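You operate a simulated robot arm through the tools that you are given. There is no shell and no other tool. Be economical: measure what you need, move in short steps, check, and stop when the job is done.

You are at the controls of a simulated robot arm. One attempt, no reset.

Task
Rinse and then spin the soapy towel; lay it on the drying rack.
Fine: run each programme once, to its end; leave the dial on spin, the washer door open and the other towels where they are.

It is judged by the outcome, as a careful person would: the job done as asked, and still so three seconds after it is handed in. It fails if anything else is knocked over, pushed out of place, dropped, spilled or broken. Flat cloth is picked up by pressing the open fingertips on it (5 to 10 N) and closing them slowly along it; thin cloth reads only 2 to 8 mm in the jaws.

Robot
A 6-joint arm with a two-finger parallel gripper on a trunk, on a base that drives. Base frame: it is fixed to the floor where the robot stands at the start and does not move with it; the origin is under the middle of the robot, x ahead of it, y to its left, z up. Units: mm, degrees, N and s.
With the tool pointing down near the work surface it reaches from about 420 to 860 mm from the robot's upright axis, wherever it stands. Its first joint turns from -149.0 to 149.0 degrees. Places, roughly: bars of the drying rack [700, 1000, 1400]; blue folded towel (17x8x5 cm) [900, 700, 800]; grey folded towel (17x8x5 cm) [1000, 600, 800]; orange folded towel [1000, 1000, 1500]; start button [1100, -200, 1000]; washer dial [1000, 100, 1000]; washer door [1000, 100, 600]; washing machine [1200, 200, 600]. Payload 3.43 kg.
Tool frame: the origin (TCP) lies between the finger pads and is the grasp point; the fingertips stand 34 mm ahead of it; z points along the fingers, y is the line along which they close. Largest opening 128 mm; finger width 24, thickness 12; the body of the gripper, 48 by 130 mm, starts 96 mm behind the TCP.
Orientation is told as [roll, pitch, yaw] about the base's x, y, z axes, in that order, counted from this pose: with the fingers straight down and closing along the base's y, the tool's x points along the base's -x, its y along +y and its z along -z.

Tools
- The arm moves only by the tool move_arm. Its arguments are lists of equal length, an entry for each row: "travel": the shift along the base's x, y, z in mm, a list of three; "angular": the turn, a rotation vector about the base's x, y, z in degrees, a list of three; "hand": the closure, from 0 (fully open) to 1 (shut). In form: {"travel": [[tx, ty, tz], ...], "angular": [[wx, wy, wz], ...], "hand": [hand, ...]}. A call has 1 to 12 rows; each row is the pose to reach, as a shift and turn from the pose commanded when the call began. Each row takes 0.2 s and may step no farther than 50 mm and 8.6 degrees from the row before; otherwise, or with a gripper value out of range, the whole call is refused. A pose out of reach is approached as far as the arm can. The call stops where the force on the tool passes 40 N (or 10 N more than at its start, if that is more) or the arm is blocked; 0.2 s more then pass. Each finger travels about 108 mm/s and halts on what it meets, pressing with about 29 N; the grip force reading is that of the motor and also rises with nothing between the fingers. The clock runs only during rows and for 0.2 s after the last one: add rows that repeat a pose to give the fingers time. The reply holds the time, the measured pose of the TCP, the force on the tool along the base axes, the opening and the grip force, in the units named above and with some noise, with the torque about the TCP (base axes, N m) and any sound that the robot's microphone picked up.
- Cameras (640 x 400 px; columns grow to the right, rows downward): "scene" is now at [34.7, 206.9, 1657.4]; the picture's right is [0.19, -0.98, 0.00], its down [-0.67, -0.13, -0.73] and it looks along [0.72, 0.14, -0.68] (base axes); focal length 280 px, centre (320, 200). "wrist" rides on the gripper at [76, -11, -160] in the tool frame; the picture's right is [0.15, 0.99, 0.00], its down [-0.88, 0.13, -0.46] and it looks along [-0.45, 0.07, 0.89] (tool axes); focal length 234 px, centre (320, 200).
- get_image(camera): a new picture of that camera. No time passes.
- move_column(by): slides the trunk up (or, below 0, down) by that many mm; the arm and the scene camera ride with it, the base frame stays. It gives what a move gives, with no picture.
- base_move(legs): drives the robot by 1 to 6 legs, each [ahead, turn to the left] in mm and degrees, along the robot's own axes; the way and the turn of a leg run together, so that a leg with both is an arc; at most 1500 mm and 180 degrees a leg. The arm and the cameras ride along, it lands a little off, and it stops where it bumps. It gives what a move gives.
- pan_tilt(pan, tilt): turns the head with the scene camera to pan (to the left, within 155 degrees either way) and tilt (down, from -29 to 69), counted from straight ahead of the robot. It gives what a move gives.
- probe_pixels(camera, pixels): for up to 12 pixels [column, row] of the newest picture of that camera ("zoom" is the newest enlarged one), the place [x, y, z] in the base frame of the surface seen there, good to about 2 mm. No time passes.
- inspect(camera, box): a new picture of the part [left, top, right, bottom] of that camera's present view, enlarged. No time passes.
- hand_in(): hands the job in; it is judged then, once.

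Work in short steps. Measure before you move; look again where a grasp or a placing could have gone wrong, and mend it. You have 80 turns and 60 pictures in all, those below and enlarged ones among them. Open the gripper and draw the arm clear of the work before you hand the job in, unless the task says otherwise; then end with one line.

The tools are called after "Emit:" as a command line: name --argument value ..., lists and objects as JSON in quotes. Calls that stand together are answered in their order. move_arm: Moves the arm, as the interface text tells. Its arguments: {"type":"object","properties":{"travel":{"type":"array"},"angular":{"type":"array"},"hand":{"type":"array"}},"required":["travel","angular","hand"]} The other tools are called the same way: move_column (by) slides the trunk up or down; base_move (legs) drives the base; pan_tilt (pan, tilt) turns the head that bears the scene camera; get_image (camera) takes a picture; probe_pixels (camera, pixels) gives the place of the surface under pixels of a picture; inspect (camera, box) takes an enlarged picture of a part of a camera's view; hand_in () hands the job in.

At the start:

```text
time: 0.0
tool_pos: [675.1, -91.3, 999.9]
ee_rot: [0.0, 0.0, -0.3]
ft_force: [-0.2, 0.4, 0.8]
ft_torque: [0.0, 0.01, 0.02]
gripper_width: 127.9
finger_force: 0.0
trunk travel left (down, up): [-675.0, 35.0]
robot x, y, heading: [-0.0, 24.5, 0.2]
head pan, tilt: [10.8, 43.0]
```

scene: 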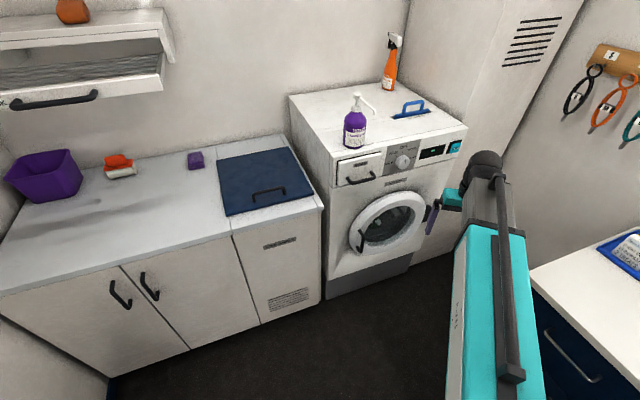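
wrist: 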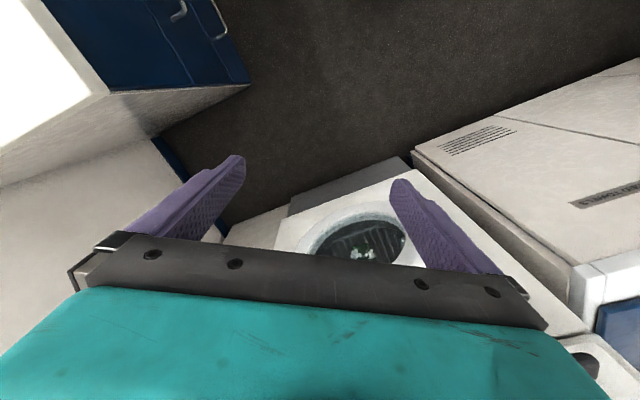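

The scene shows the washer with dial near (404,161) and door at (388,222). I look closer at the panel and door, and at the left shelf.

Emit:
inspect --camera "scene" --box '[320, 120, 480, 220]'

Emit:
inspect --camera "scene" --box '[320, 170, 480, 270]'

Emit:
inspect --camera "scene" --box '[0, 0, 200, 125]'

```text
4.00 times, centred on (400, 170) of scene
```

zoom: 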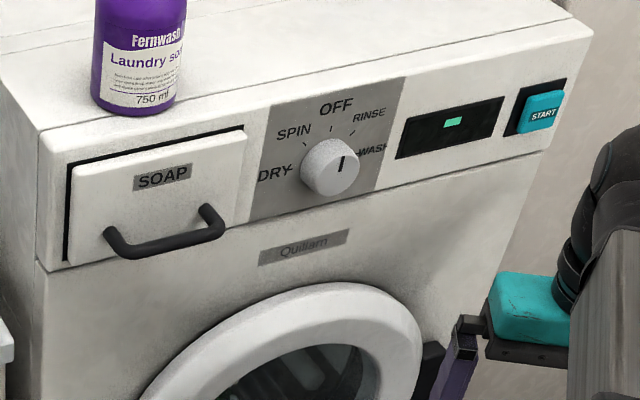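

```text
4.00 times, centred on (400, 220) of scene
```

zoom: 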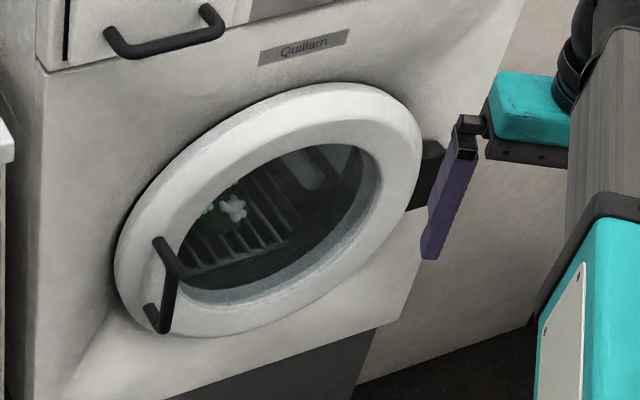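

```text
3.20 times, centred on (100, 62) of scene
```

zoom: 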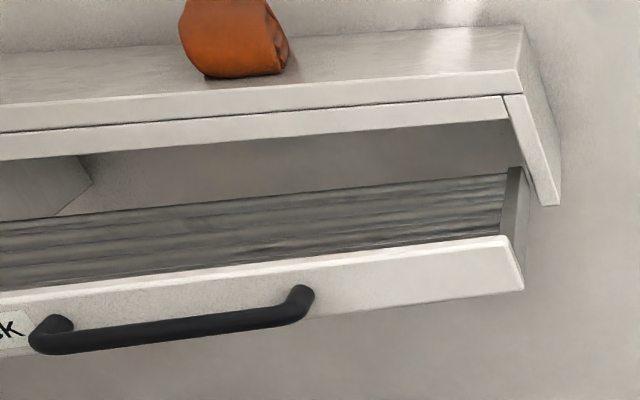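

I probe the dial, start button, door handle and door ring, from the scene picture, then pan left for the rack.

Emit:
get_image --camera "scene"

Emit:
probe_pixels --camera "scene" --pixels '[[403, 162], [393, 166], [416, 158], [455, 147], [361, 234], [361, 246], [430, 190], [379, 265], [345, 182], [455, 160], [385, 225], [378, 223]]'

Emit:
pan_tilt --pan 50 --tilt 25

Emit:
get_image --camera "scene"

```text
54 pictures are left
```

scene: 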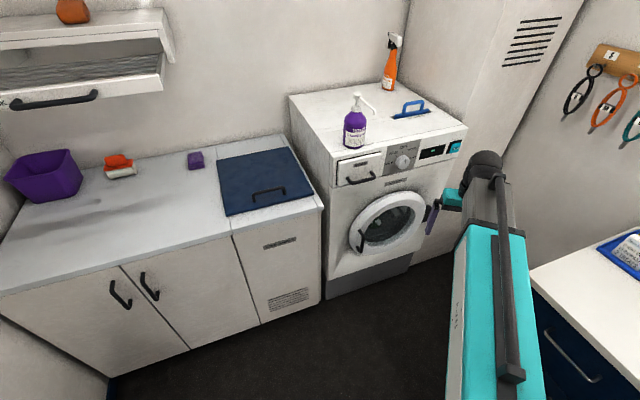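

```text
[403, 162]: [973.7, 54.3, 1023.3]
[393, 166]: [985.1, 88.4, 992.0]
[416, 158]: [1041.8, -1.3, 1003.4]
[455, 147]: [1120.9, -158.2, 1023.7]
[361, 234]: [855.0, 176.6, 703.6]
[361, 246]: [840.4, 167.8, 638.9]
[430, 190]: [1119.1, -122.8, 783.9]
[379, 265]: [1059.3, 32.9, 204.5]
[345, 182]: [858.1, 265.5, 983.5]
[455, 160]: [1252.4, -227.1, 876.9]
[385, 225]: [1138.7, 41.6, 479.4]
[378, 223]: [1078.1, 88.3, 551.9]
```

```text
time: 1.1
tool_pos: [674.5, -90.4, 1001.3]
ee_rot: [-0.1, 0.0, -0.3]
ft_force: [0.8, -0.4, 0.6]
ft_torque: [-0.02, -0.04, 0.02]
gripper_width: 128.3
finger_force: 0.1
trunk travel left (down, up): [-675.0, 35.0]
robot x, y, heading: [-4.0, 18.8, -0.0]
head pan, tilt: [50.0, 25.0]
```

```text
53 pictures are left
```

scene: 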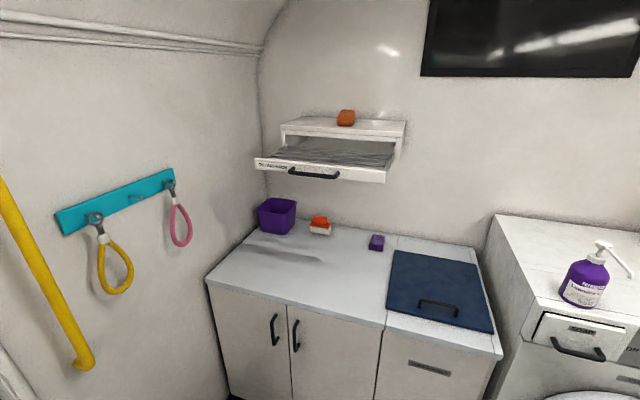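

The rack is an already pulled-out tray at (330,160). I zoom in and probe its edges.

Emit:
inspect --camera "scene" --box '[240, 100, 416, 210]'

Emit:
probe_pixels --camera "scene" --pixels '[[256, 162], [385, 176], [276, 158], [380, 166], [300, 150], [388, 157], [315, 174], [330, 157], [345, 160], [350, 127], [404, 130], [283, 132]]'

```text
3.64 times, centred on (328, 155) of scene
```

zoom: 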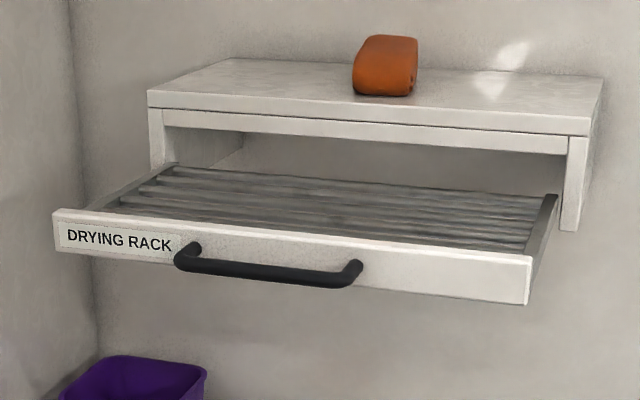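

```text
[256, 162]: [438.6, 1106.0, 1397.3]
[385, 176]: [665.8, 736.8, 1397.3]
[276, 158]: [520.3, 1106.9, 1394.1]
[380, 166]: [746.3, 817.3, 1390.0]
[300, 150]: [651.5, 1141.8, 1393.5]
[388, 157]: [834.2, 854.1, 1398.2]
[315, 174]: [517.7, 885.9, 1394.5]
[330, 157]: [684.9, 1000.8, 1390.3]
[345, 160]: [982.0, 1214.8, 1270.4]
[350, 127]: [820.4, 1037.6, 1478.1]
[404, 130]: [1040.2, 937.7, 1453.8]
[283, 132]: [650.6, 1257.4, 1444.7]
```

Rack front panel and washer front are parallel (facing about [-0.85,-0.53]); bars at z≈1390. I look to the right and down to see the free floor before driving.

Emit:
pan_tilt --pan -40 --tilt 40

Emit:
get_image --camera "scene"

Emit:
probe_pixels --camera "scene" --pixels '[[250, 240], [320, 240], [200, 300], [320, 330], [400, 220], [150, 250], [480, 300], [100, 350]]'

```text
time: 2.7
tool_pos: [673.1, -90.4, 999.7]
ee_rot: [-0.1, 0.0, -0.3]
ft_force: [0.2, 0.1, 0.8]
ft_torque: [0.0, 0.02, 0.03]
gripper_width: 127.9
finger_force: 0.1
trunk travel left (down, up): [-675.0, 35.0]
robot x, y, heading: [2.3, 22.7, -0.0]
head pan, tilt: [-40.0, 40.0]
```

```text
51 pictures are left
```

scene: 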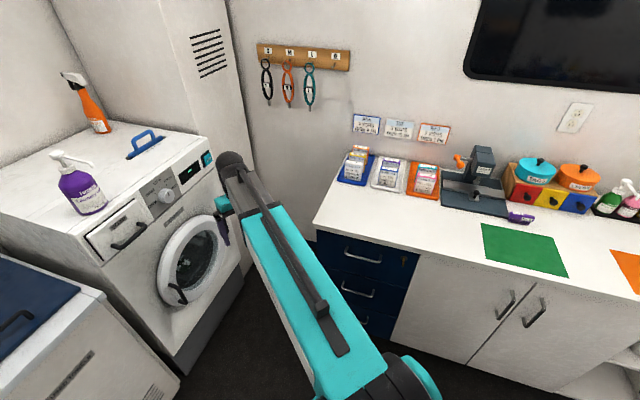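

```text
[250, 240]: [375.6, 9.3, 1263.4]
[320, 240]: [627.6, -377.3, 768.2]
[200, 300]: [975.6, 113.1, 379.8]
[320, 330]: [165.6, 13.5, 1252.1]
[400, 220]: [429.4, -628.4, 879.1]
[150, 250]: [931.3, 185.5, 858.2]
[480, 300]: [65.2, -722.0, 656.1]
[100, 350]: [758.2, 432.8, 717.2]
```

The right counter (top z≈880, front edge about 650 to the right in washer axes) limits driving. I first draw the arm in and up so it clears everything.

Emit:
move_arm --travel '[[-38, 0, 30], [-76, 0, 60], [-114, 0, 90], [-152, 0, 120], [-190, 0, 150]]' --angular '[[0, 0, 0], [0, 0, 0], [0, 0, 0], [0, 0, 0], [0, 0, 0]]' --hand '[0, 0, 0, 0, 0]'

Emit:
base_move --legs '[[0, -35], [290, 0], [0, 67]]'

Emit:
pan_tilt --pan -8 --tilt 40

Emit:
get_image --camera "scene"

```text
time: 3.7
tool_pos: [541.9, -92.2, 1107.3]
ee_rot: [0.0, -1.1, -0.4]
ft_force: [10.1, -1.2, -15.7]
ft_torque: [0.26, 0.5, 0.16]
gripper_width: 128.2
finger_force: 0.0
out of reach, approached as far as the arm can: row 4
trunk travel left (down, up): [-675.0, 35.0]
robot x, y, heading: [-4.3, 20.8, -0.2]
head pan, tilt: [-40.0, 40.0]
stopped in row 4: the force on the tool passed its limit at 96 N (the readings are from after the stop); the commanded pose is now the measured one
```

```text
time: 5.3
tool_pos: [499.1, -220.6, 1106.1]
ee_rot: [-0.2, -1.2, -14.0]
ft_force: [4.3, -2.1, -5.2]
ft_torque: [0.18, 0.16, 0.09]
gripper_width: 127.9
finger_force: 0.1
trunk travel left (down, up): [-675.0, 35.0]
robot x, y, heading: [-4.5, 18.2, -11.8]
head pan, tilt: [-40.0, 40.0]
stopped in leg 1: the force on the tool passed its limit at 43 N (the readings are from after the stop); the commanded pose is now the measured one
```

```text
time: 6.2
tool_pos: [500.3, -220.4, 1107.1]
ee_rot: [0.0, -1.2, -14.1]
ft_force: [6.0, -3.5, -11.0]
ft_torque: [0.29, 0.13, 0.11]
gripper_width: 127.8
finger_force: 0.0
trunk travel left (down, up): [-675.0, 35.0]
robot x, y, heading: [-3.2, 15.3, -11.6]
head pan, tilt: [-8.0, 40.0]
```

```text
50 pictures are left
```

scene: 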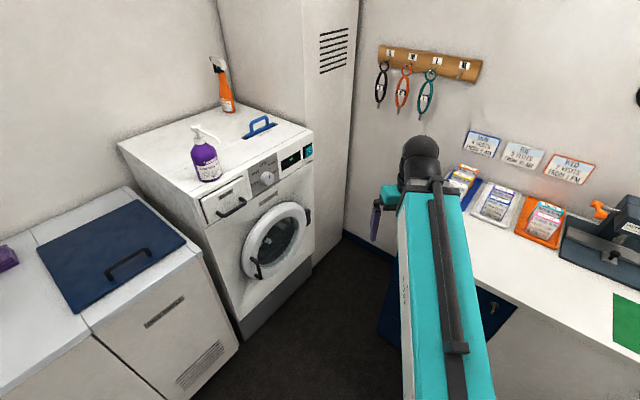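

The force came from the arm folding on itself (nothing near it in view). I ease it out and down a little, then carry on driving.

Emit:
move_arm --travel '[[39, -8, -30], [70, -15, -60], [70, -15, -60]]' --angular '[[0, 0, 0], [0, 0, 0], [0, 0, 0]]' --hand '[0, 0, 0]'

```text
time: 7.0
tool_pos: [569.6, -236.7, 1048.0]
ee_rot: [0.0, -1.1, -14.0]
ft_force: [-0.3, -0.7, 0.0]
ft_torque: [0.01, -0.02, -0.02]
gripper_width: 128.1
finger_force: 0.1
trunk travel left (down, up): [-675.0, 35.0]
robot x, y, heading: [-1.3, 15.5, -11.6]
head pan, tilt: [-8.0, 40.0]
```

Clear again. In washer axes I now turn a bit more right, drive 280 and arc back left to face the washer.

Emit:
base_move --legs '[[0, -14], [290, 0], [-60, 57.5]]'

Emit:
get_image --camera "scene"

```text
time: 13.8
tool_pos: [781.1, 100.6, 1047.8]
ee_rot: [-0.2, -1.0, 29.6]
ft_force: [0.5, -0.1, 0.2]
ft_torque: [-0.05, -0.03, 0.02]
gripper_width: 128.0
finger_force: 0.1
trunk travel left (down, up): [-675.0, 35.0]
robot x, y, heading: [174.5, -88.4, 31.6]
head pan, tilt: [-8.0, 40.0]
```

```text
49 pictures are left
```

scene: 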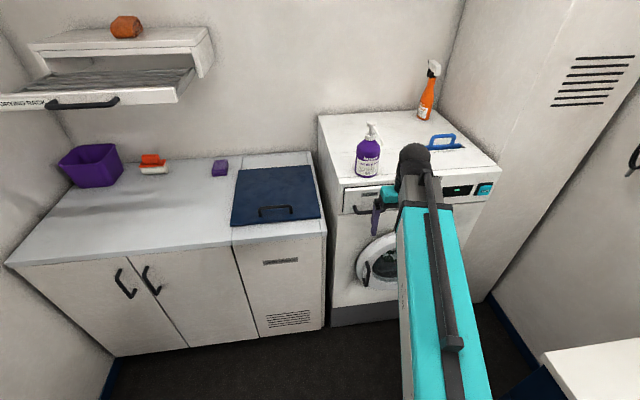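

Robot now faces the washer at about 715 mm from the dial. I pitch the tool up to point horizontally at the machine, TCP fixed.

Emit:
move_arm --travel '[[0, 0, 0], [0, 0, 0], [0, 0, 0], [0, 0, 0], [0, 0, 0], [0, 0, 0], [0, 0, 0], [0, 0, 0], [0, 0, 0], [0, 0, 0], [0, 0, 0]]' --angular '[[4.04, -7.11, 0], [8.08, -14.22, 0], [12.12, -21.33, 0], [16.16, -28.44, 0], [20.2, -35.55, 0], [24.24, -42.66, 0], [28.28, -49.77, 0], [32.32, -56.88, 0], [36.36, -63.99, 0], [40.4, -71.1, 0], [44, -77.5, 0]]' --hand '[0, 0, 0, 0, 0, 0, 0, 0, 0, 0, 0]'

Emit:
get_image --camera "wrist"

```text
time: 15.4
tool_pos: [906.1, 120.1, 1051.2]
ee_rot: [0.1, -55.3, 29.8]
ft_force: [-19.0, -13.0, 9.9]
ft_torque: [0.82, 0.34, 1.45]
gripper_width: 127.1
finger_force: 0.0
out of reach, approached as far as the arm can: row 2, 3, 4, 5, 6, 7
trunk travel left (down, up): [-675.0, 35.0]
robot x, y, heading: [175.5, -82.5, 31.7]
head pan, tilt: [-8.0, 40.0]
stopped in row 7: the force on the tool passed its limit at 44 N (the readings are from after the stop); the commanded pose is now the measured one
```

```text
48 pictures are left
```

wrist: 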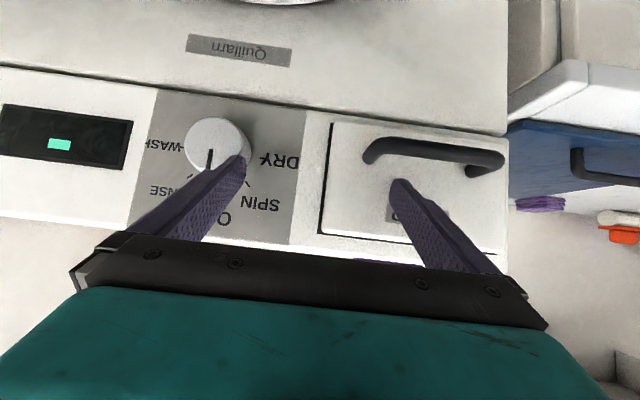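

The tool could not stay put and drifted forward onto the panel. I back the base off 180 mm to get clear and give room for a horizontal tool.

Emit:
base_move --legs '[[-180, 0]]'

Emit:
get_image --camera "wrist"

Emit:
get_image --camera "scene"

```text
time: 17.0
tool_pos: [751.1, 23.8, 1049.1]
ee_rot: [0.0, -55.1, 30.0]
ft_force: [-1.2, 0.0, 0.2]
ft_torque: [0.01, 0.02, 0.01]
gripper_width: 128.4
finger_force: 0.1
trunk travel left (down, up): [-675.0, 35.0]
robot x, y, heading: [17.6, -180.1, 31.5]
head pan, tilt: [-8.0, 40.0]
```

```text
47 pictures are left
```

wrist: 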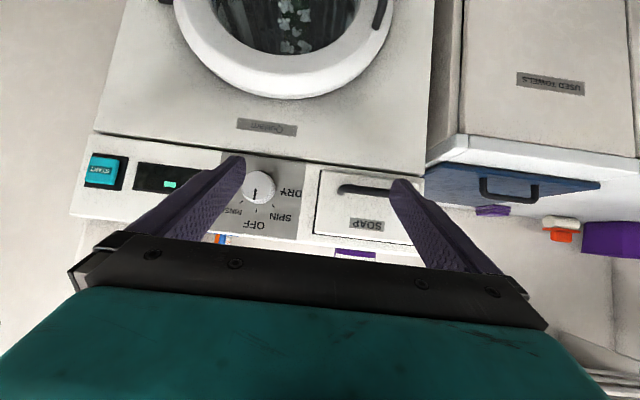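

```text
46 pictures are left
```

scene: 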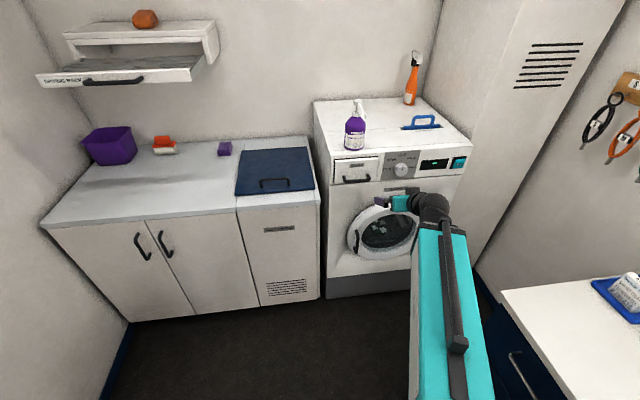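

Now clear: robot at (18,-180), dial visible at (258,187) in the wrist picture, mark pointing at OFF. I finish pitching to horizontal and align yaw to the washer.

Emit:
move_arm --travel '[[5, 3, 0], [10, 6, 0], [15, 9, 0], [20, 12, 0], [25, 15, 0], [25, 15, 0]]' --angular '[[3.7, -5.9, 0.4], [7.4, -11.9, 0.8], [11.1, -17.8, 1.1], [14.8, -23.8, 1.5], [18.5, -29.7, 1.9], [18.5, -29.7, 1.9]]' --hand '[0, 0, 0, 0, 0, 0]'

Emit:
get_image --camera "wrist"

```text
time: 18.4
tool_pos: [777.2, 38.4, 1049.4]
ee_rot: [107.1, -89.4, -74.9]
ft_force: [-0.4, 0.6, -0.5]
ft_torque: [-0.04, -0.01, 0.03]
gripper_width: 127.8
finger_force: 0.1
out of reach, approached as far as the arm can: row 1, 2, 3, 4
trunk travel left (down, up): [-675.0, 35.0]
robot x, y, heading: [19.2, -183.3, 31.5]
head pan, tilt: [-8.0, 40.0]
```

```text
45 pictures are left
```

wrist: 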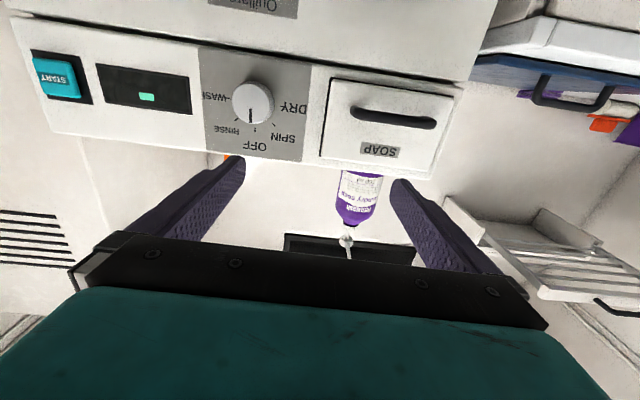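

Tool is horizontal. I zoom on the dial and probe knob face, knob rim, panel and button.

Emit:
inspect --camera "wrist" --box '[190, 50, 318, 170]'

Emit:
probe_pixels --camera "wrist" --pixels '[[250, 103], [237, 103], [268, 103], [251, 120], [252, 87], [280, 140], [215, 70], [280, 75], [60, 75], [30, 65], [120, 90], [395, 125]]'

```text
3.33 times, centred on (254, 110) of wrist
```

zoom: 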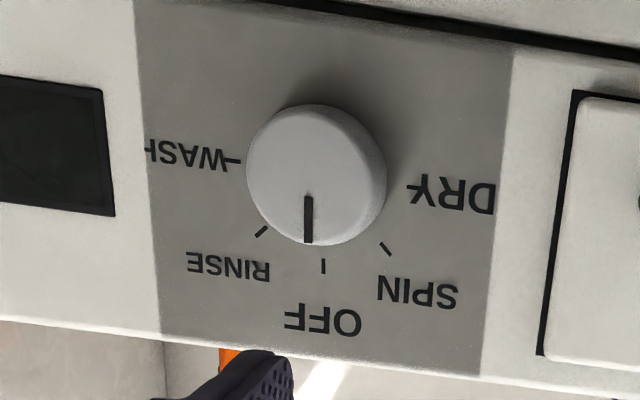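

```text
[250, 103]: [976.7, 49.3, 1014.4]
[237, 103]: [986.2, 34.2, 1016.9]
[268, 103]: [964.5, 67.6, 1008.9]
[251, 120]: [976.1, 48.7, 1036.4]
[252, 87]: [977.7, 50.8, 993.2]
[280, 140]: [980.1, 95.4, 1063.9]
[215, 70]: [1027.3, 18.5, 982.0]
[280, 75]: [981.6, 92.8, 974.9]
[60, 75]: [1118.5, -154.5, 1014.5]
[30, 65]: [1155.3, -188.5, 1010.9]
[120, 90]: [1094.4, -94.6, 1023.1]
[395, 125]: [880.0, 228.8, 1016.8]
```

Dial is on OFF; knob centre ≈(976.5,49.5... v-aligned, z 1013), 27 mm deep. I move sideways in line with the knob and then forward to straddle it (tips 6 mm shy of the panel).

Emit:
move_arm --travel '[[16, -26, -12], [33, -53, -24], [49, -78.7, -35.5], [83, -57, -35.5], [117, -36, -35.5], [151, -15, -35.5], [169, -4, -35.5], [169, -4, -35.5]]' --angular '[[0, 0, 0], [0, 0, 0], [0, 0, 0], [0, 0, 0], [0, 0, 0], [0, 0, 0], [0, 0, 0], [0, 0, 0]]' --hand '[0, 0, 0, 0, 0, 0, 0, 0]'

Emit:
get_image --camera "wrist"

```text
time: 20.2
tool_pos: [944.7, 35.5, 1013.6]
ee_rot: [103.4, -89.5, -71.0]
ft_force: [0.3, 0.5, 0.3]
ft_torque: [0.04, 0.0, 0.02]
gripper_width: 128.2
finger_force: 0.1
trunk travel left (down, up): [-675.0, 35.0]
robot x, y, heading: [22.7, -182.0, 31.8]
head pan, tilt: [-8.0, 40.0]
```

```text
43 pictures are left
```

wrist: 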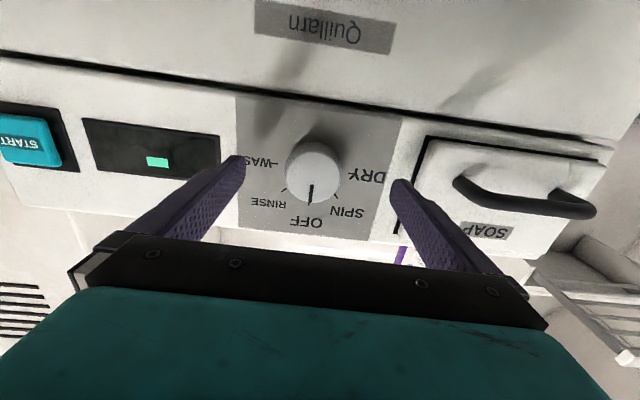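

Knob is centred between the fingers. I advance 19 mm and close.

Emit:
move_arm --travel '[[16.5, 9, 0], [16.5, 9, 0], [16.5, 9, 0], [16.5, 9, 0], [16.5, 9, 0]]' --angular '[[0, 0, 0], [0, 0, 0], [0, 0, 0], [0, 0, 0], [0, 0, 0]]' --hand '[0, 0.3, 0.7, 0.7, 0.7]'

Emit:
get_image --camera "wrist"

```text
time: 21.4
tool_pos: [964.6, 41.7, 1013.2]
ee_rot: [95.1, -89.3, -63.3]
ft_force: [14.6, -13.7, 4.0]
ft_torque: [-0.04, 0.06, -1.09]
gripper_width: 52.3
finger_force: 44.9
trunk travel left (down, up): [-675.0, 35.0]
robot x, y, heading: [19.2, -180.1, 32.0]
head pan, tilt: [-8.0, 40.0]
```

```text
42 pictures are left
```

wrist: 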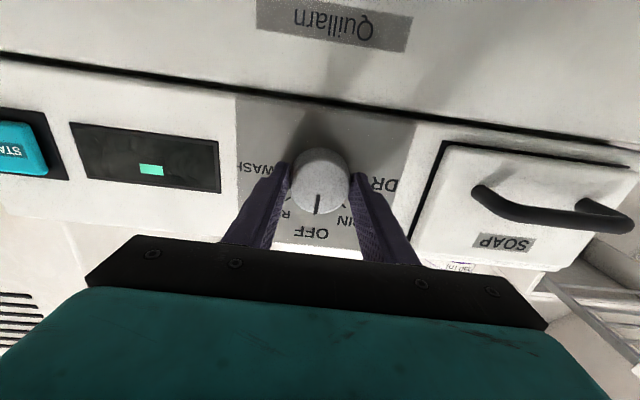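

Knob is gripped (52 mm). I shift the command 4 mm to the right to relieve the side force, and turn 45° clockwise to RINSE.

Emit:
move_arm --travel '[[2.5, -4, 0], [2.5, -4, 0], [2.5, -4, 0], [2.5, -4, 0], [2.5, -4, 0], [2.5, -4, 0], [2.5, -4, 0], [2.5, -4, 0]]' --angular '[[0, 0, 0], [6.4, 4, 0], [12.7, 7.9, 0], [19.1, 11.9, 0], [25.5, 15.8, 0], [31.8, 19.8, 0], [38.2, 23.8, 0], [38.2, 23.8, 0]]' --hand '[0.7, 0.7, 0.7, 0.7, 0.7, 0.7, 0.7, 0.7]'

Emit:
get_image --camera "wrist"

```text
time: 23.2
tool_pos: [964.4, 42.6, 1012.8]
ee_rot: [90.4, -44.4, -58.2]
ft_force: [-10.8, 6.6, -2.8]
ft_torque: [0.02, -0.02, 0.87]
gripper_width: 52.1
finger_force: 45.2
trunk travel left (down, up): [-675.0, 35.0]
robot x, y, heading: [19.9, -173.8, 31.8]
head pan, tilt: [-8.0, 40.0]
```

```text
41 pictures are left
```

wrist: 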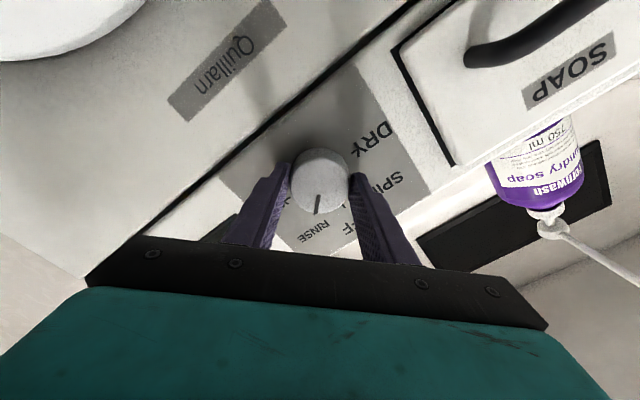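

The mark points at RINSE. I open, retract 60 mm, close the fingers and move right in front of the START button.

Emit:
move_arm --travel '[[0, 0, 0], [0, 0, 0], [-26, -16, 0], [-51, -32, 0], [-26, -72, 0], [0, -113, 0], [25, -154, 1], [50, -195, 1], [76, -236, 2], [80, -242.5, 2]]' --angular '[[0, 0, 0], [0, 0, 0], [0, 0, 0], [0, 0, 0], [0, 0, 0], [0, 0, 0], [0, 0, 0], [0, 0, 0], [0, 0, 0], [0, 0, 0]]' --hand '[0.3, 0.2, 0.2, 0.2, 0.5, 1, 1, 1, 1, 1]'

Emit:
get_image --camera "wrist"

Emit:
inspect --camera "scene" --box '[360, 130, 488, 210]'

```text
time: 25.4
tool_pos: [1047.1, -203.1, 1017.5]
ee_rot: [90.3, -44.5, -58.2]
ft_force: [0.8, 0.8, 0.8]
ft_torque: [0.02, 0.02, -0.01]
gripper_width: 0.0
finger_force: 28.4
trunk travel left (down, up): [-675.0, 35.0]
robot x, y, heading: [16.1, -183.1, 31.6]
head pan, tilt: [-8.0, 40.0]
```

```text
40 pictures are left
```

wrist: 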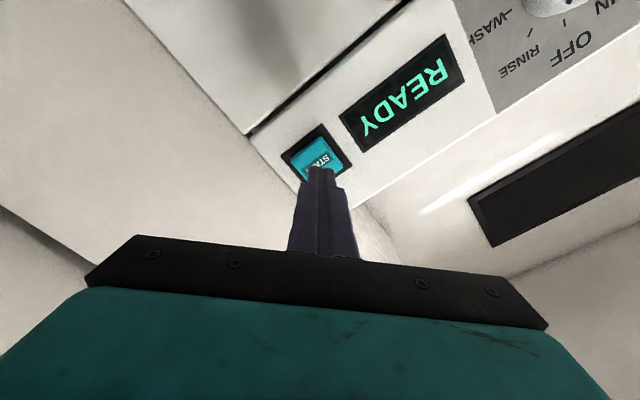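

```text
5.00 times, centred on (424, 170) of scene
```

zoom: 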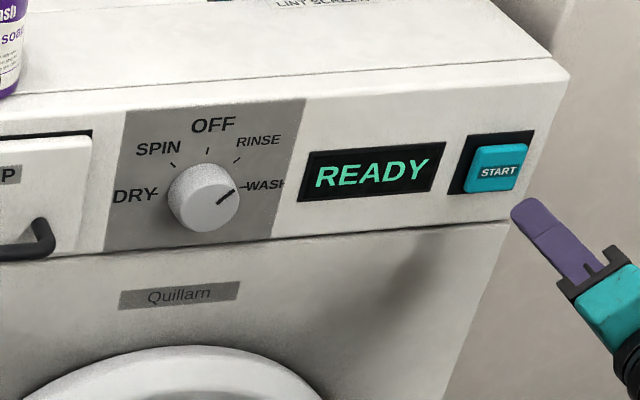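

Display reads READY, dial on RINSE. I probe the button centre to aim the press.

Emit:
probe_pixels --camera "zoom" --pixels '[[496, 168], [470, 172], [522, 162], [498, 150], [494, 186], [540, 213]]'

```text
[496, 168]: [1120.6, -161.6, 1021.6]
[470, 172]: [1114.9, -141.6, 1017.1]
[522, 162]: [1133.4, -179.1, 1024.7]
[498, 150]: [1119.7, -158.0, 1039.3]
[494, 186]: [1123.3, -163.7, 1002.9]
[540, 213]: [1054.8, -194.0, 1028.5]
```

Button face is 50 mm ahead of the tips. I press it with a slow last stretch and draw back.

Emit:
move_arm --travel '[[36, 18, 3], [44, 23, 3], [48, 25.5, 3], [51, 27.5, 3], [54, 29, 3], [20, 8, 3], [0, -2, 3]]' --angular '[[0, 0, 0], [0, 0, 0], [0, 0, 0], [0, 0, 0], [0, 0, 0], [0, 0, 0], [0, 0, 0]]' --hand '[1, 1, 1, 1, 1, 1, 1]'

Emit:
inspect --camera "scene" --box '[360, 130, 488, 210]'

```text
time: 27.0
tool_pos: [1044.5, -203.2, 1018.5]
ee_rot: [90.5, -44.5, -58.1]
ft_force: [0.0, 0.0, 0.0]
ft_torque: [-0.03, -0.03, 0.04]
gripper_width: 0.0
finger_force: 29.8
trunk travel left (down, up): [-675.0, 35.0]
robot x, y, heading: [21.2, -179.4, 32.0]
head pan, tilt: [-8.0, 40.0]
heard: click
```

```text
5.00 times, centred on (424, 170) of scene
```

zoom: 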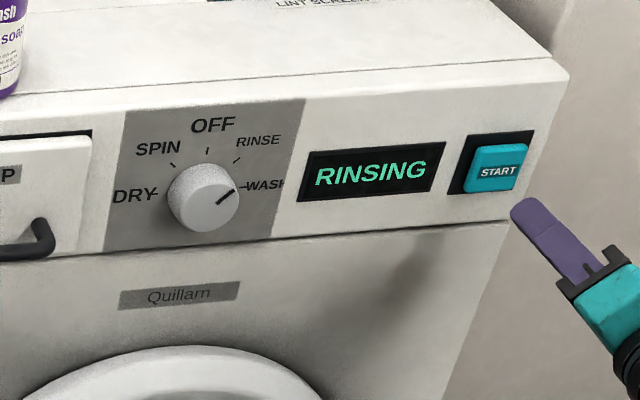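

It's RINSING. Meanwhile I move back in front of the dial, fingers open, and wait.

Emit:
move_arm --travel '[[-25, 40, -1], [-51, 82, -2], [-77, 124, -4], [-103, 166, -5], [-128, 209, -6], [-131, 213, -6], [-131, 213, -6], [-131, 213, -6], [-131, 213, -6], [-131, 213, -6], [-131, 213, -6], [-131, 213, -6]]' --angular '[[0, 0, 0], [0, 0, 0], [0, 0, 0], [0, 0, 0], [0, 0, 0], [0, 0, 0], [0, 0, 0], [0, 0, 0], [0, 0, 0], [0, 0, 0], [0, 0, 0], [0, 0, 0]]' --hand '[1, 1, 1, 0.8, 0.5, 0.2, 0.2, 0.2, 0.2, 0.2, 0.2, 0.2]'

Emit:
move_arm --travel '[[0, 0, 0], [0, 0, 0], [0, 0, 0], [0, 0, 0], [0, 0, 0], [0, 0, 0], [0, 0, 0], [0, 0, 0], [0, 0, 0], [0, 0, 0], [0, 0, 0], [0, 0, 0]]' --angular '[[0, 0, 0], [0, 0, 0], [0, 0, 0], [0, 0, 0], [0, 0, 0], [0, 0, 0], [0, 0, 0], [0, 0, 0], [0, 0, 0], [0, 0, 0], [0, 0, 0], [0, 0, 0]]' --hand '[0.2, 0.2, 0.2, 0.2, 0.2, 0.2, 0.2, 0.2, 0.2, 0.2, 0.2, 0.2]'

Emit:
move_arm --travel '[[0, 0, 0], [0, 0, 0], [0, 0, 0], [0, 0, 0], [0, 0, 0], [0, 0, 0], [0, 0, 0], [0, 0, 0], [0, 0, 0], [0, 0, 0], [0, 0, 0], [0, 0, 0]]' --angular '[[0, 0, 0], [0, 0, 0], [0, 0, 0], [0, 0, 0], [0, 0, 0], [0, 0, 0], [0, 0, 0], [0, 0, 0], [0, 0, 0], [0, 0, 0], [0, 0, 0], [0, 0, 0]]' --hand '[0.2, 0.2, 0.2, 0.2, 0.2, 0.2, 0.2, 0.2, 0.2, 0.2, 0.2, 0.2]'

Emit:
inspect --camera "scene" --box '[360, 130, 488, 210]'

```text
time: 29.6
tool_pos: [911.7, 10.8, 1009.5]
ee_rot: [90.5, -44.5, -58.2]
ft_force: [0.8, 0.6, 0.2]
ft_torque: [0.02, 0.0, -0.02]
gripper_width: 102.4
finger_force: 0.1
trunk travel left (down, up): [-675.0, 35.0]
robot x, y, heading: [17.0, -179.7, 31.6]
head pan, tilt: [-8.0, 40.0]
```

```text
time: 32.2
tool_pos: [912.9, 9.7, 1009.8]
ee_rot: [90.5, -44.5, -58.3]
ft_force: [0.7, 0.1, 0.1]
ft_torque: [0.02, -0.01, 0.01]
gripper_width: 101.9
finger_force: 0.1
trunk travel left (down, up): [-675.0, 35.0]
robot x, y, heading: [20.3, -179.7, 32.0]
head pan, tilt: [-8.0, 40.0]
```

```text
time: 34.8
tool_pos: [911.0, 10.9, 1009.2]
ee_rot: [90.4, -44.5, -58.3]
ft_force: [1.3, 0.1, -0.1]
ft_torque: [0.03, -0.01, -0.02]
gripper_width: 102.5
finger_force: 0.1
trunk travel left (down, up): [-675.0, 35.0]
robot x, y, heading: [21.9, -180.4, 31.8]
head pan, tilt: [-8.0, 40.0]
```

```text
5.00 times, centred on (424, 170) of scene
```

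zoom: 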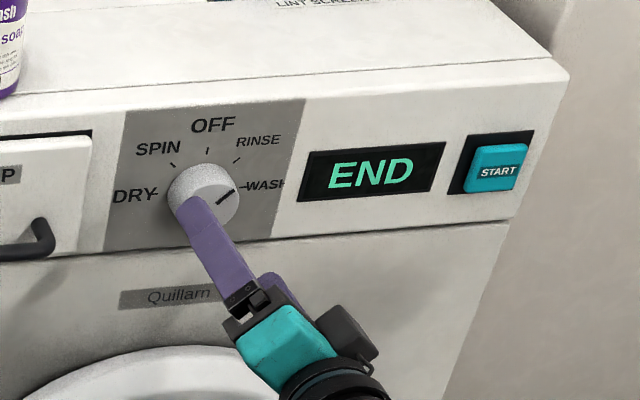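

END is shown. I advance onto the knob and close.

Emit:
move_arm --travel '[[26, 16, 3.5], [44, 27, 3.5], [52, 32, 3.5], [52, 32, 3.5], [52, 32, 3.5], [52, 32, 3.5]]' --angular '[[0, 0, 0], [0, 0, 0], [0, 0, 0], [0, 0, 0], [0, 0, 0], [0, 0, 0]]' --hand '[0.2, 0.2, 0.2, 0.7, 0.7, 0.7]'

Emit:
move_arm --travel '[[0, 0, 0], [0, 0, 0], [0, 0, 0], [0, 0, 0], [0, 0, 0], [0, 0, 0], [0, 0, 0], [0, 0, 0], [0, 0, 0], [0, 0, 0], [0, 0, 0], [0, 0, 0]]' --angular '[[-6.37, -3.96, 0], [-12.73, -7.92, 0], [-19.1, -11.88, 0], [-25.5, -15.8, 0], [-31.8, -19.8, 0], [-38.2, -23.8, 0], [-44.6, -27.7, 0], [-50.9, -31.7, 0], [-57.3, -35.6, 0], [-63.7, -39.6, 0], [-70, -43.6, 0], [-76.4, -47.5, 0]]' --hand '[0.7, 0.7, 0.7, 0.7, 0.7, 0.7, 0.7, 0.7, 0.7, 0.7, 0.7, 0.7]'

Emit:
get_image --camera "wrist"

```text
time: 36.2
tool_pos: [965.0, 40.3, 1014.7]
ee_rot: [90.3, -44.5, -58.2]
ft_force: [0.5, 0.5, 0.6]
ft_torque: [-0.08, 0.05, -0.17]
gripper_width: 52.1
finger_force: 44.8
trunk travel left (down, up): [-675.0, 35.0]
robot x, y, heading: [19.7, -179.3, 31.8]
head pan, tilt: [-8.0, 40.0]
```

```text
time: 39.0
tool_pos: [964.4, 41.4, 1016.1]
ee_rot: [-89.5, -45.4, 122.1]
ft_force: [-8.5, -0.6, -1.6]
ft_torque: [0.0, 0.04, -0.03]
gripper_width: 52.5
finger_force: 44.8
trunk travel left (down, up): [-675.0, 35.0]
robot x, y, heading: [18.9, -180.8, 31.8]
head pan, tilt: [-8.0, 40.0]
stopped in row 12: the force on the tool passed its limit at 41 N (the readings are from after the stop); the commanded pose is now the measured one
```

```text
36 pictures are left
```

wrist: 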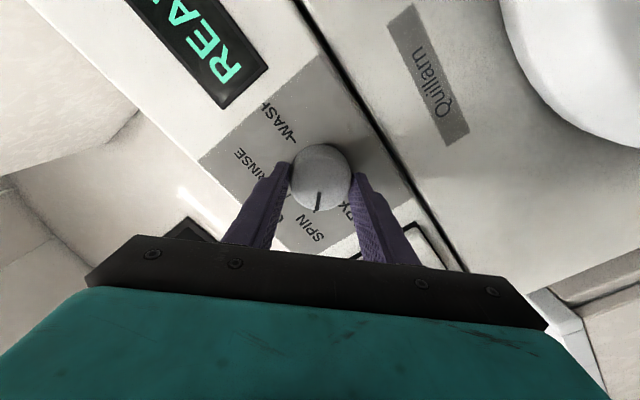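

Mark points at SPIN and the display shows READY. I open, retract, roll the tool back level, and go in front of START.

Emit:
move_arm --travel '[[0, 0, 0], [0, 0, 0], [-26, -16, 0], [-51, -32, 0], [-26, -72, 0], [0, -113, 0], [25, -154, 1], [50, -195, 2], [76, -236, 4], [80.5, -244.5, 4], [80.5, -244.5, 4]]' --angular '[[0, 0, 0], [0, 0, 0], [0, 0, 0], [0, 0, 0], [6.4, 4, 0], [12.7, 7.9, 0], [19.1, 11.9, 0], [25.5, 15.8, 0], [31.8, 19.8, 0], [38.2, 23.8, 0], [38.2, 23.8, 0]]' --hand '[0.3, 0.2, 0.2, 0.2, 0.5, 1, 1, 1, 1, 1, 1]'

Emit:
inspect --camera "scene" --box '[360, 130, 488, 210]'

```text
time: 41.4
tool_pos: [1044.0, -204.5, 1020.2]
ee_rot: [93.0, -89.6, -60.5]
ft_force: [0.8, -0.3, -0.2]
ft_torque: [-0.01, 0.01, 0.0]
gripper_width: 0.0
finger_force: 29.3
trunk travel left (down, up): [-675.0, 35.0]
robot x, y, heading: [18.6, -182.2, 31.7]
head pan, tilt: [-8.0, 40.0]
```

```text
5.00 times, centred on (424, 170) of scene
```

zoom: 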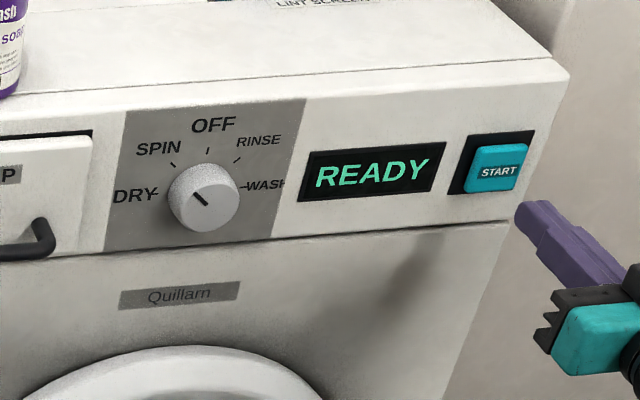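

Dial is on SPIN, READY. I press START the same way.

Emit:
move_arm --travel '[[34, 19, 1], [44, 24.5, 1], [50, 28, 1], [54, 30.5, 1], [56, 31.5, 1], [20, 8, 1], [-15, -10, 1]]' --angular '[[0, 0, 0], [0, 0, 0], [0, 0, 0], [0, 0, 0], [0, 0, 0], [0, 0, 0], [0, 0, 0]]' --hand '[1, 1, 1, 1, 1, 1, 1]'

Emit:
inspect --camera "scene" --box '[320, 130, 480, 280]'

```text
time: 43.0
tool_pos: [1030.6, -212.5, 1019.6]
ee_rot: [94.7, -89.6, -62.4]
ft_force: [-0.8, -0.5, 1.0]
ft_torque: [0.01, 0.01, 0.03]
gripper_width: 0.0
finger_force: 29.4
trunk travel left (down, up): [-675.0, 35.0]
robot x, y, heading: [17.7, -179.3, 32.1]
head pan, tilt: [-8.0, 40.0]
heard: click
```

```text
2.67 times, centred on (400, 205) of scene
```

zoom: 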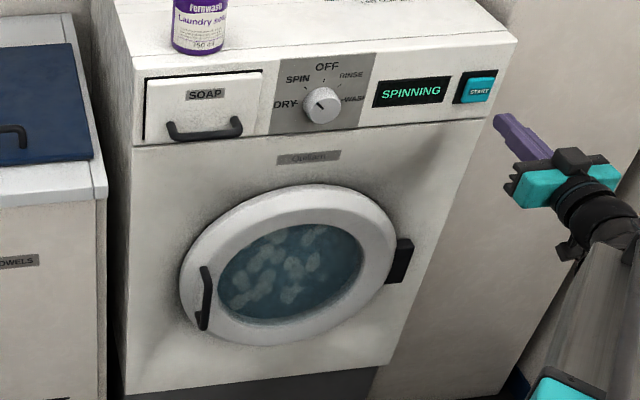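

SPINNING. While it runs, I probe door handle, ring edges and hinge in this view.

Emit:
probe_pixels --camera "zoom" --pixels '[[206, 272], [208, 295], [202, 325], [403, 260], [185, 290], [392, 240], [325, 192], [265, 340], [150, 260], [208, 215], [290, 270], [350, 210]]'

Emit:
move_arm --travel '[[-42, -26, 0], [-84, -52, 0], [-110, -10, 0], [-136, 32, 0], [-162, 74, 0], [-188, 116, 0], [-214, 158, 0], [-240, 200, 0], [-240, 200, 0], [-240, 200, 0], [-240, 200, 0], [-240, 200, 0]]' --angular '[[0, 0, 0], [0, 0, 0], [0, 0, 0], [0, 0, 0], [0, 0, 0], [0, 0, 0], [0, 0, 0], [0, 0, 0], [0, 0, 0], [0, 0, 0], [0, 0, 0], [0, 0, 0]]' --hand '[1, 1, 1, 1, 1, 1, 1, 1, 0.5, 0.5, 0.5, 0.5]'

```text
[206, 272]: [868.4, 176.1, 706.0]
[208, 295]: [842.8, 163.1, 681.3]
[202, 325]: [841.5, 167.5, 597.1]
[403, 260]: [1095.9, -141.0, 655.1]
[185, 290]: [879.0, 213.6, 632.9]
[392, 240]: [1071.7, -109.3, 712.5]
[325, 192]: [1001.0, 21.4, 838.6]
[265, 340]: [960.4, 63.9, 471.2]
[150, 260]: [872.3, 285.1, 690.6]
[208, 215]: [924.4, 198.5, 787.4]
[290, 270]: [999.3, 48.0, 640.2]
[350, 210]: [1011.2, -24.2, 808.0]
```

```text
time: 45.6
tool_pos: [790.3, -14.3, 1018.7]
ee_rot: [93.1, -89.6, -60.8]
ft_force: [0.6, -0.1, -0.6]
ft_torque: [0.0, -0.01, 0.0]
gripper_width: 64.0
finger_force: 0.1
trunk travel left (down, up): [-675.0, 35.0]
robot x, y, heading: [17.4, -180.8, 31.9]
head pan, tilt: [-8.0, 40.0]
```

Spin is running. Handle bar is vertical near u≈805, z 600–705, hinge on the right. I lower the trunk so the tool is at handle height.

Emit:
move_column --by -360

Emit:
pan_tilt --pan -10 --tilt 25

Emit:
get_image --camera "scene"

Emit:
get_image --camera "wrist"

```text
time: 49.1
tool_pos: [789.7, -13.6, 659.5]
ee_rot: [92.9, -89.6, -60.6]
ft_force: [0.1, 1.0, -1.5]
ft_torque: [-0.03, -0.01, 0.0]
gripper_width: 64.2
finger_force: 0.0
trunk travel left (down, up): [-315.0, 395.0]
robot x, y, heading: [17.0, -176.6, 31.8]
head pan, tilt: [-8.0, 40.0]
```

```text
time: 49.9
tool_pos: [789.9, -13.8, 658.2]
ee_rot: [93.0, -89.7, -60.5]
ft_force: [0.0, -0.5, 0.4]
ft_torque: [0.04, 0.03, 0.02]
gripper_width: 64.0
finger_force: 0.0
trunk travel left (down, up): [-315.0, 395.0]
robot x, y, heading: [18.9, -181.1, 31.7]
head pan, tilt: [-10.0, 25.0]
```

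```text
33 pictures are left
```

scene: 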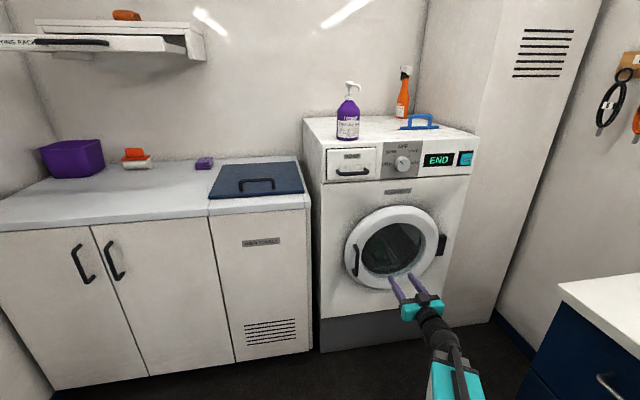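

```text
32 pictures are left
```

wrist: 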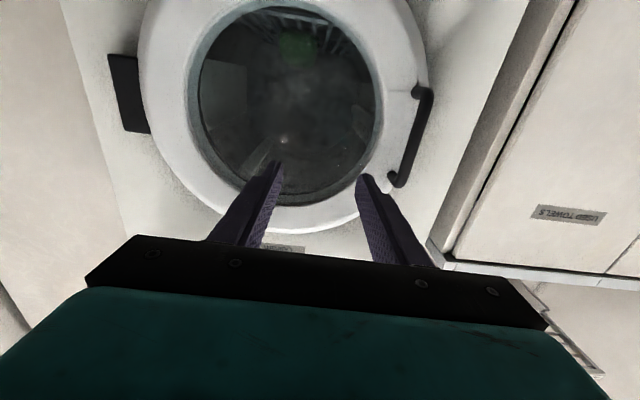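

END again, both programmes done. I probe the handle bar in the wrist view at (412,140).

Emit:
probe_pixels --camera "wrist" --pixels '[[421, 115], [412, 143], [403, 168], [427, 95], [398, 182], [395, 110], [130, 95], [300, 100], [300, 45], [440, 140]]'

Emit:
inspect --camera "scene" --box '[330, 190, 458, 300]'

```text
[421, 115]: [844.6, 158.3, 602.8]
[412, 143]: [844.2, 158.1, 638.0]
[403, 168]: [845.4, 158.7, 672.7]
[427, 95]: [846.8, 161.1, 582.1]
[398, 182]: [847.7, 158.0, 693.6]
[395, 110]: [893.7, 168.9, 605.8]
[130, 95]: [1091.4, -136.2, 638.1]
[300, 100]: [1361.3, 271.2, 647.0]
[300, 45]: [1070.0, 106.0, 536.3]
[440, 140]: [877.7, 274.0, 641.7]
```

```text
3.64 times, centred on (394, 245) of scene
```

zoom: 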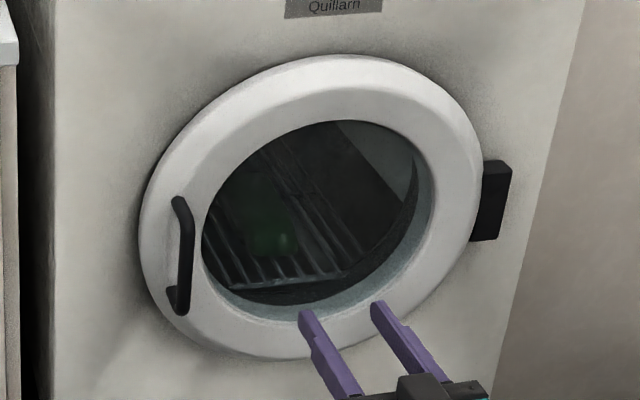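

Bar axis ≈ (851,162), z 640. I move sideways in line with it and forward to straddle the bar, then close.

Emit:
move_arm --travel '[[-21, 33, -6], [-42, 67, -12], [-62, 100, -18], [-21, 125, -18], [20, 151, -18], [50, 170, -18], [50, 170, -18], [50, 170, -18], [50, 170, -18], [50, 170, -18]]' --angular '[[0, 0, 0], [0, 0, 0], [0, 0, 0], [0, 0, 0], [0, 0, 0], [0, 0, 0], [0, 0, 0], [0, 0, 0], [0, 0, 0], [0, 0, 0]]' --hand '[0.4, 0.4, 0.4, 0.4, 0.4, 0.4, 0.4, 0.7, 1, 1]'

Emit:
get_image --camera "wrist"

```text
time: 52.1
tool_pos: [836.7, 160.3, 643.3]
ee_rot: [102.2, -89.7, -69.7]
ft_force: [-7.7, 8.0, -1.0]
ft_torque: [-0.27, -0.42, 0.26]
gripper_width: 15.7
finger_force: 45.3
out of reach, approached as far as the arm can: row 3
trunk travel left (down, up): [-315.0, 395.0]
robot x, y, heading: [18.1, -179.7, 31.9]
head pan, tilt: [-10.0, 25.0]
```

```text
30 pictures are left
```

wrist: 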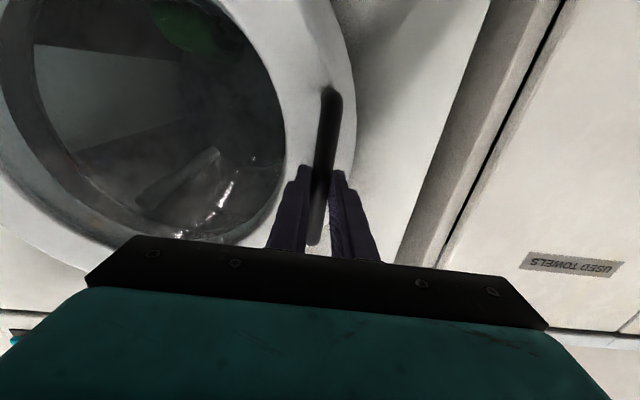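

Handle gripped (15.7 mm), but the arm is near its inner limit, so pulling isn't possible here. I release, retract a little, and raise the trunk while lowering the arm to gain room to pull.

Emit:
move_arm --travel '[[0, 0, 0], [0, 0, 0], [-40, -25, 0], [-80, -50, 0], [-85, -53, 0]]' --angular '[[0, 0, 0], [0, 0, 0], [0, 0, 0], [0, 0, 0], [0, 0, 0]]' --hand '[0.5, 0.4, 0.4, 0.4, 0.4]'

Emit:
move_column --by 280

Emit:
move_arm --travel '[[0, 0, -48], [0, 0, -96], [0, 0, -144], [0, 0, -192], [0, 0, -240], [0, 0, -280], [0, 0, -280]]' --angular '[[0, 0, 0], [0, 0, 0], [0, 0, 0], [0, 0, 0], [0, 0, 0], [0, 0, 0], [0, 0, 0]]' --hand '[0.4, 0.4, 0.4, 0.4, 0.4, 0.4, 0.4]'

```text
time: 53.3
tool_pos: [754.0, 106.3, 644.2]
ee_rot: [96.0, -89.6, -63.7]
ft_force: [0.4, 1.1, -0.7]
ft_torque: [-0.01, -0.04, 0.03]
gripper_width: 76.8
finger_force: 0.0
trunk travel left (down, up): [-315.0, 395.0]
robot x, y, heading: [17.6, -181.0, 31.7]
head pan, tilt: [-10.0, 25.0]
```

```text
time: 56.1
tool_pos: [754.5, 104.7, 924.2]
ee_rot: [92.8, -89.6, -60.4]
ft_force: [0.0, 0.8, 0.3]
ft_torque: [0.01, -0.01, 0.03]
gripper_width: 76.8
finger_force: 0.1
trunk travel left (down, up): [-595.0, 115.0]
robot x, y, heading: [22.1, -177.8, 31.6]
head pan, tilt: [-10.0, 25.0]
```

```text
time: 57.7
tool_pos: [754.7, 102.4, 642.7]
ee_rot: [94.5, -89.6, -62.0]
ft_force: [-0.5, 0.2, 0.2]
ft_torque: [0.01, 0.0, 0.01]
gripper_width: 76.8
finger_force: 0.1
trunk travel left (down, up): [-595.0, 115.0]
robot x, y, heading: [21.0, -177.7, 31.8]
head pan, tilt: [-10.0, 25.0]
```

All reachable. I advance 107 mm onto the bar and close.

Emit:
move_arm --travel '[[42, 26, 0], [80, 50, 0], [90, 56, 0], [90, 56, 0], [90, 56, 0], [90, 56, 0]]' --angular '[[0, 0, 0], [0, 0, 0], [0, 0, 0], [0, 0, 0], [0, 0, 0], [0, 0, 0]]' --hand '[0.4, 0.4, 0.4, 0.8, 1, 1]'

```text
time: 59.1
tool_pos: [842.6, 162.0, 645.2]
ee_rot: [94.1, -89.7, -61.7]
ft_force: [-5.2, 6.3, -0.8]
ft_torque: [-0.43, -0.2, 0.16]
gripper_width: 15.8
finger_force: 45.4
trunk travel left (down, up): [-595.0, 115.0]
robot x, y, heading: [21.0, -179.8, 31.3]
head pan, tilt: [-10.0, 25.0]
```

Gripped. I pull along the door's arc about the hinge (≈391 mm radius), up to 24°, turning the tool with it.

Emit:
move_arm --travel '[[-10, -9.5, 0], [-19.6, -19, 0], [-37.9, -39.2, 0], [-54.6, -60.8, 0], [-69.9, -83.4, 0], [-83.5, -107, 0], [-95.5, -131.5, 0], [-95.5, -131.5, 0]]' --angular '[[0, 0, 2], [0, 0, 4], [0, 0, 8], [0, 0, 12], [0, 0, 16], [0, 0, 20], [0, 0, 24], [0, 0, 24]]' --hand '[1, 1, 1, 1, 1, 1, 1, 1]'

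Emit:
get_image --camera "scene"

```text
time: 60.5
tool_pos: [758.9, 59.1, 644.8]
ee_rot: [83.4, -89.7, -31.0]
ft_force: [-1.8, 1.2, 1.1]
ft_torque: [-0.35, -0.35, 0.05]
gripper_width: 15.6
finger_force: 44.8
trunk travel left (down, up): [-595.0, 115.0]
robot x, y, heading: [19.5, -182.1, 31.9]
head pan, tilt: [-10.0, 25.0]
stopped in row 7: the force on the tool passed its limit at 41 N (the readings are from after the stop); the commanded pose is now the measured one
```

```text
29 pictures are left
```

scene: 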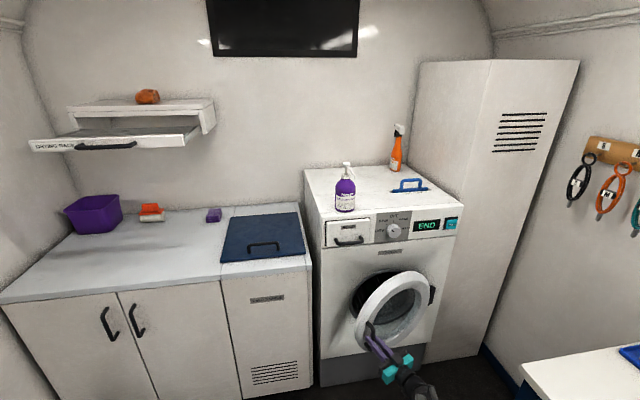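

Door is about 20° open. I continue along the arc another 24° with the tool turning along.

Emit:
move_arm --travel '[[-12.2, -24.5, 0], [-22.6, -49.9, 0], [-31.3, -75.9, 0], [-38.2, -102.4, 0], [-43.2, -129.4, 0], [-46.4, -156.7, 0], [-46.4, -156.7, 0]]' --angular '[[0, 0, 4], [0, 0, 8], [0, 0, 12], [0, 0, 16], [0, 0, 20], [0, 0, 24], [0, 0, 24]]' --hand '[1, 1, 1, 1, 1, 1, 1]'

```text
time: 62.1
tool_pos: [709.5, -91.8, 644.4]
ee_rot: [80.5, -89.7, -3.7]
ft_force: [-23.0, 3.5, 3.4]
ft_torque: [0.14, -0.41, 0.16]
gripper_width: 16.0
finger_force: 45.1
trunk travel left (down, up): [-595.0, 115.0]
robot x, y, heading: [19.5, -181.7, 31.7]
head pan, tilt: [-10.0, 25.0]
```

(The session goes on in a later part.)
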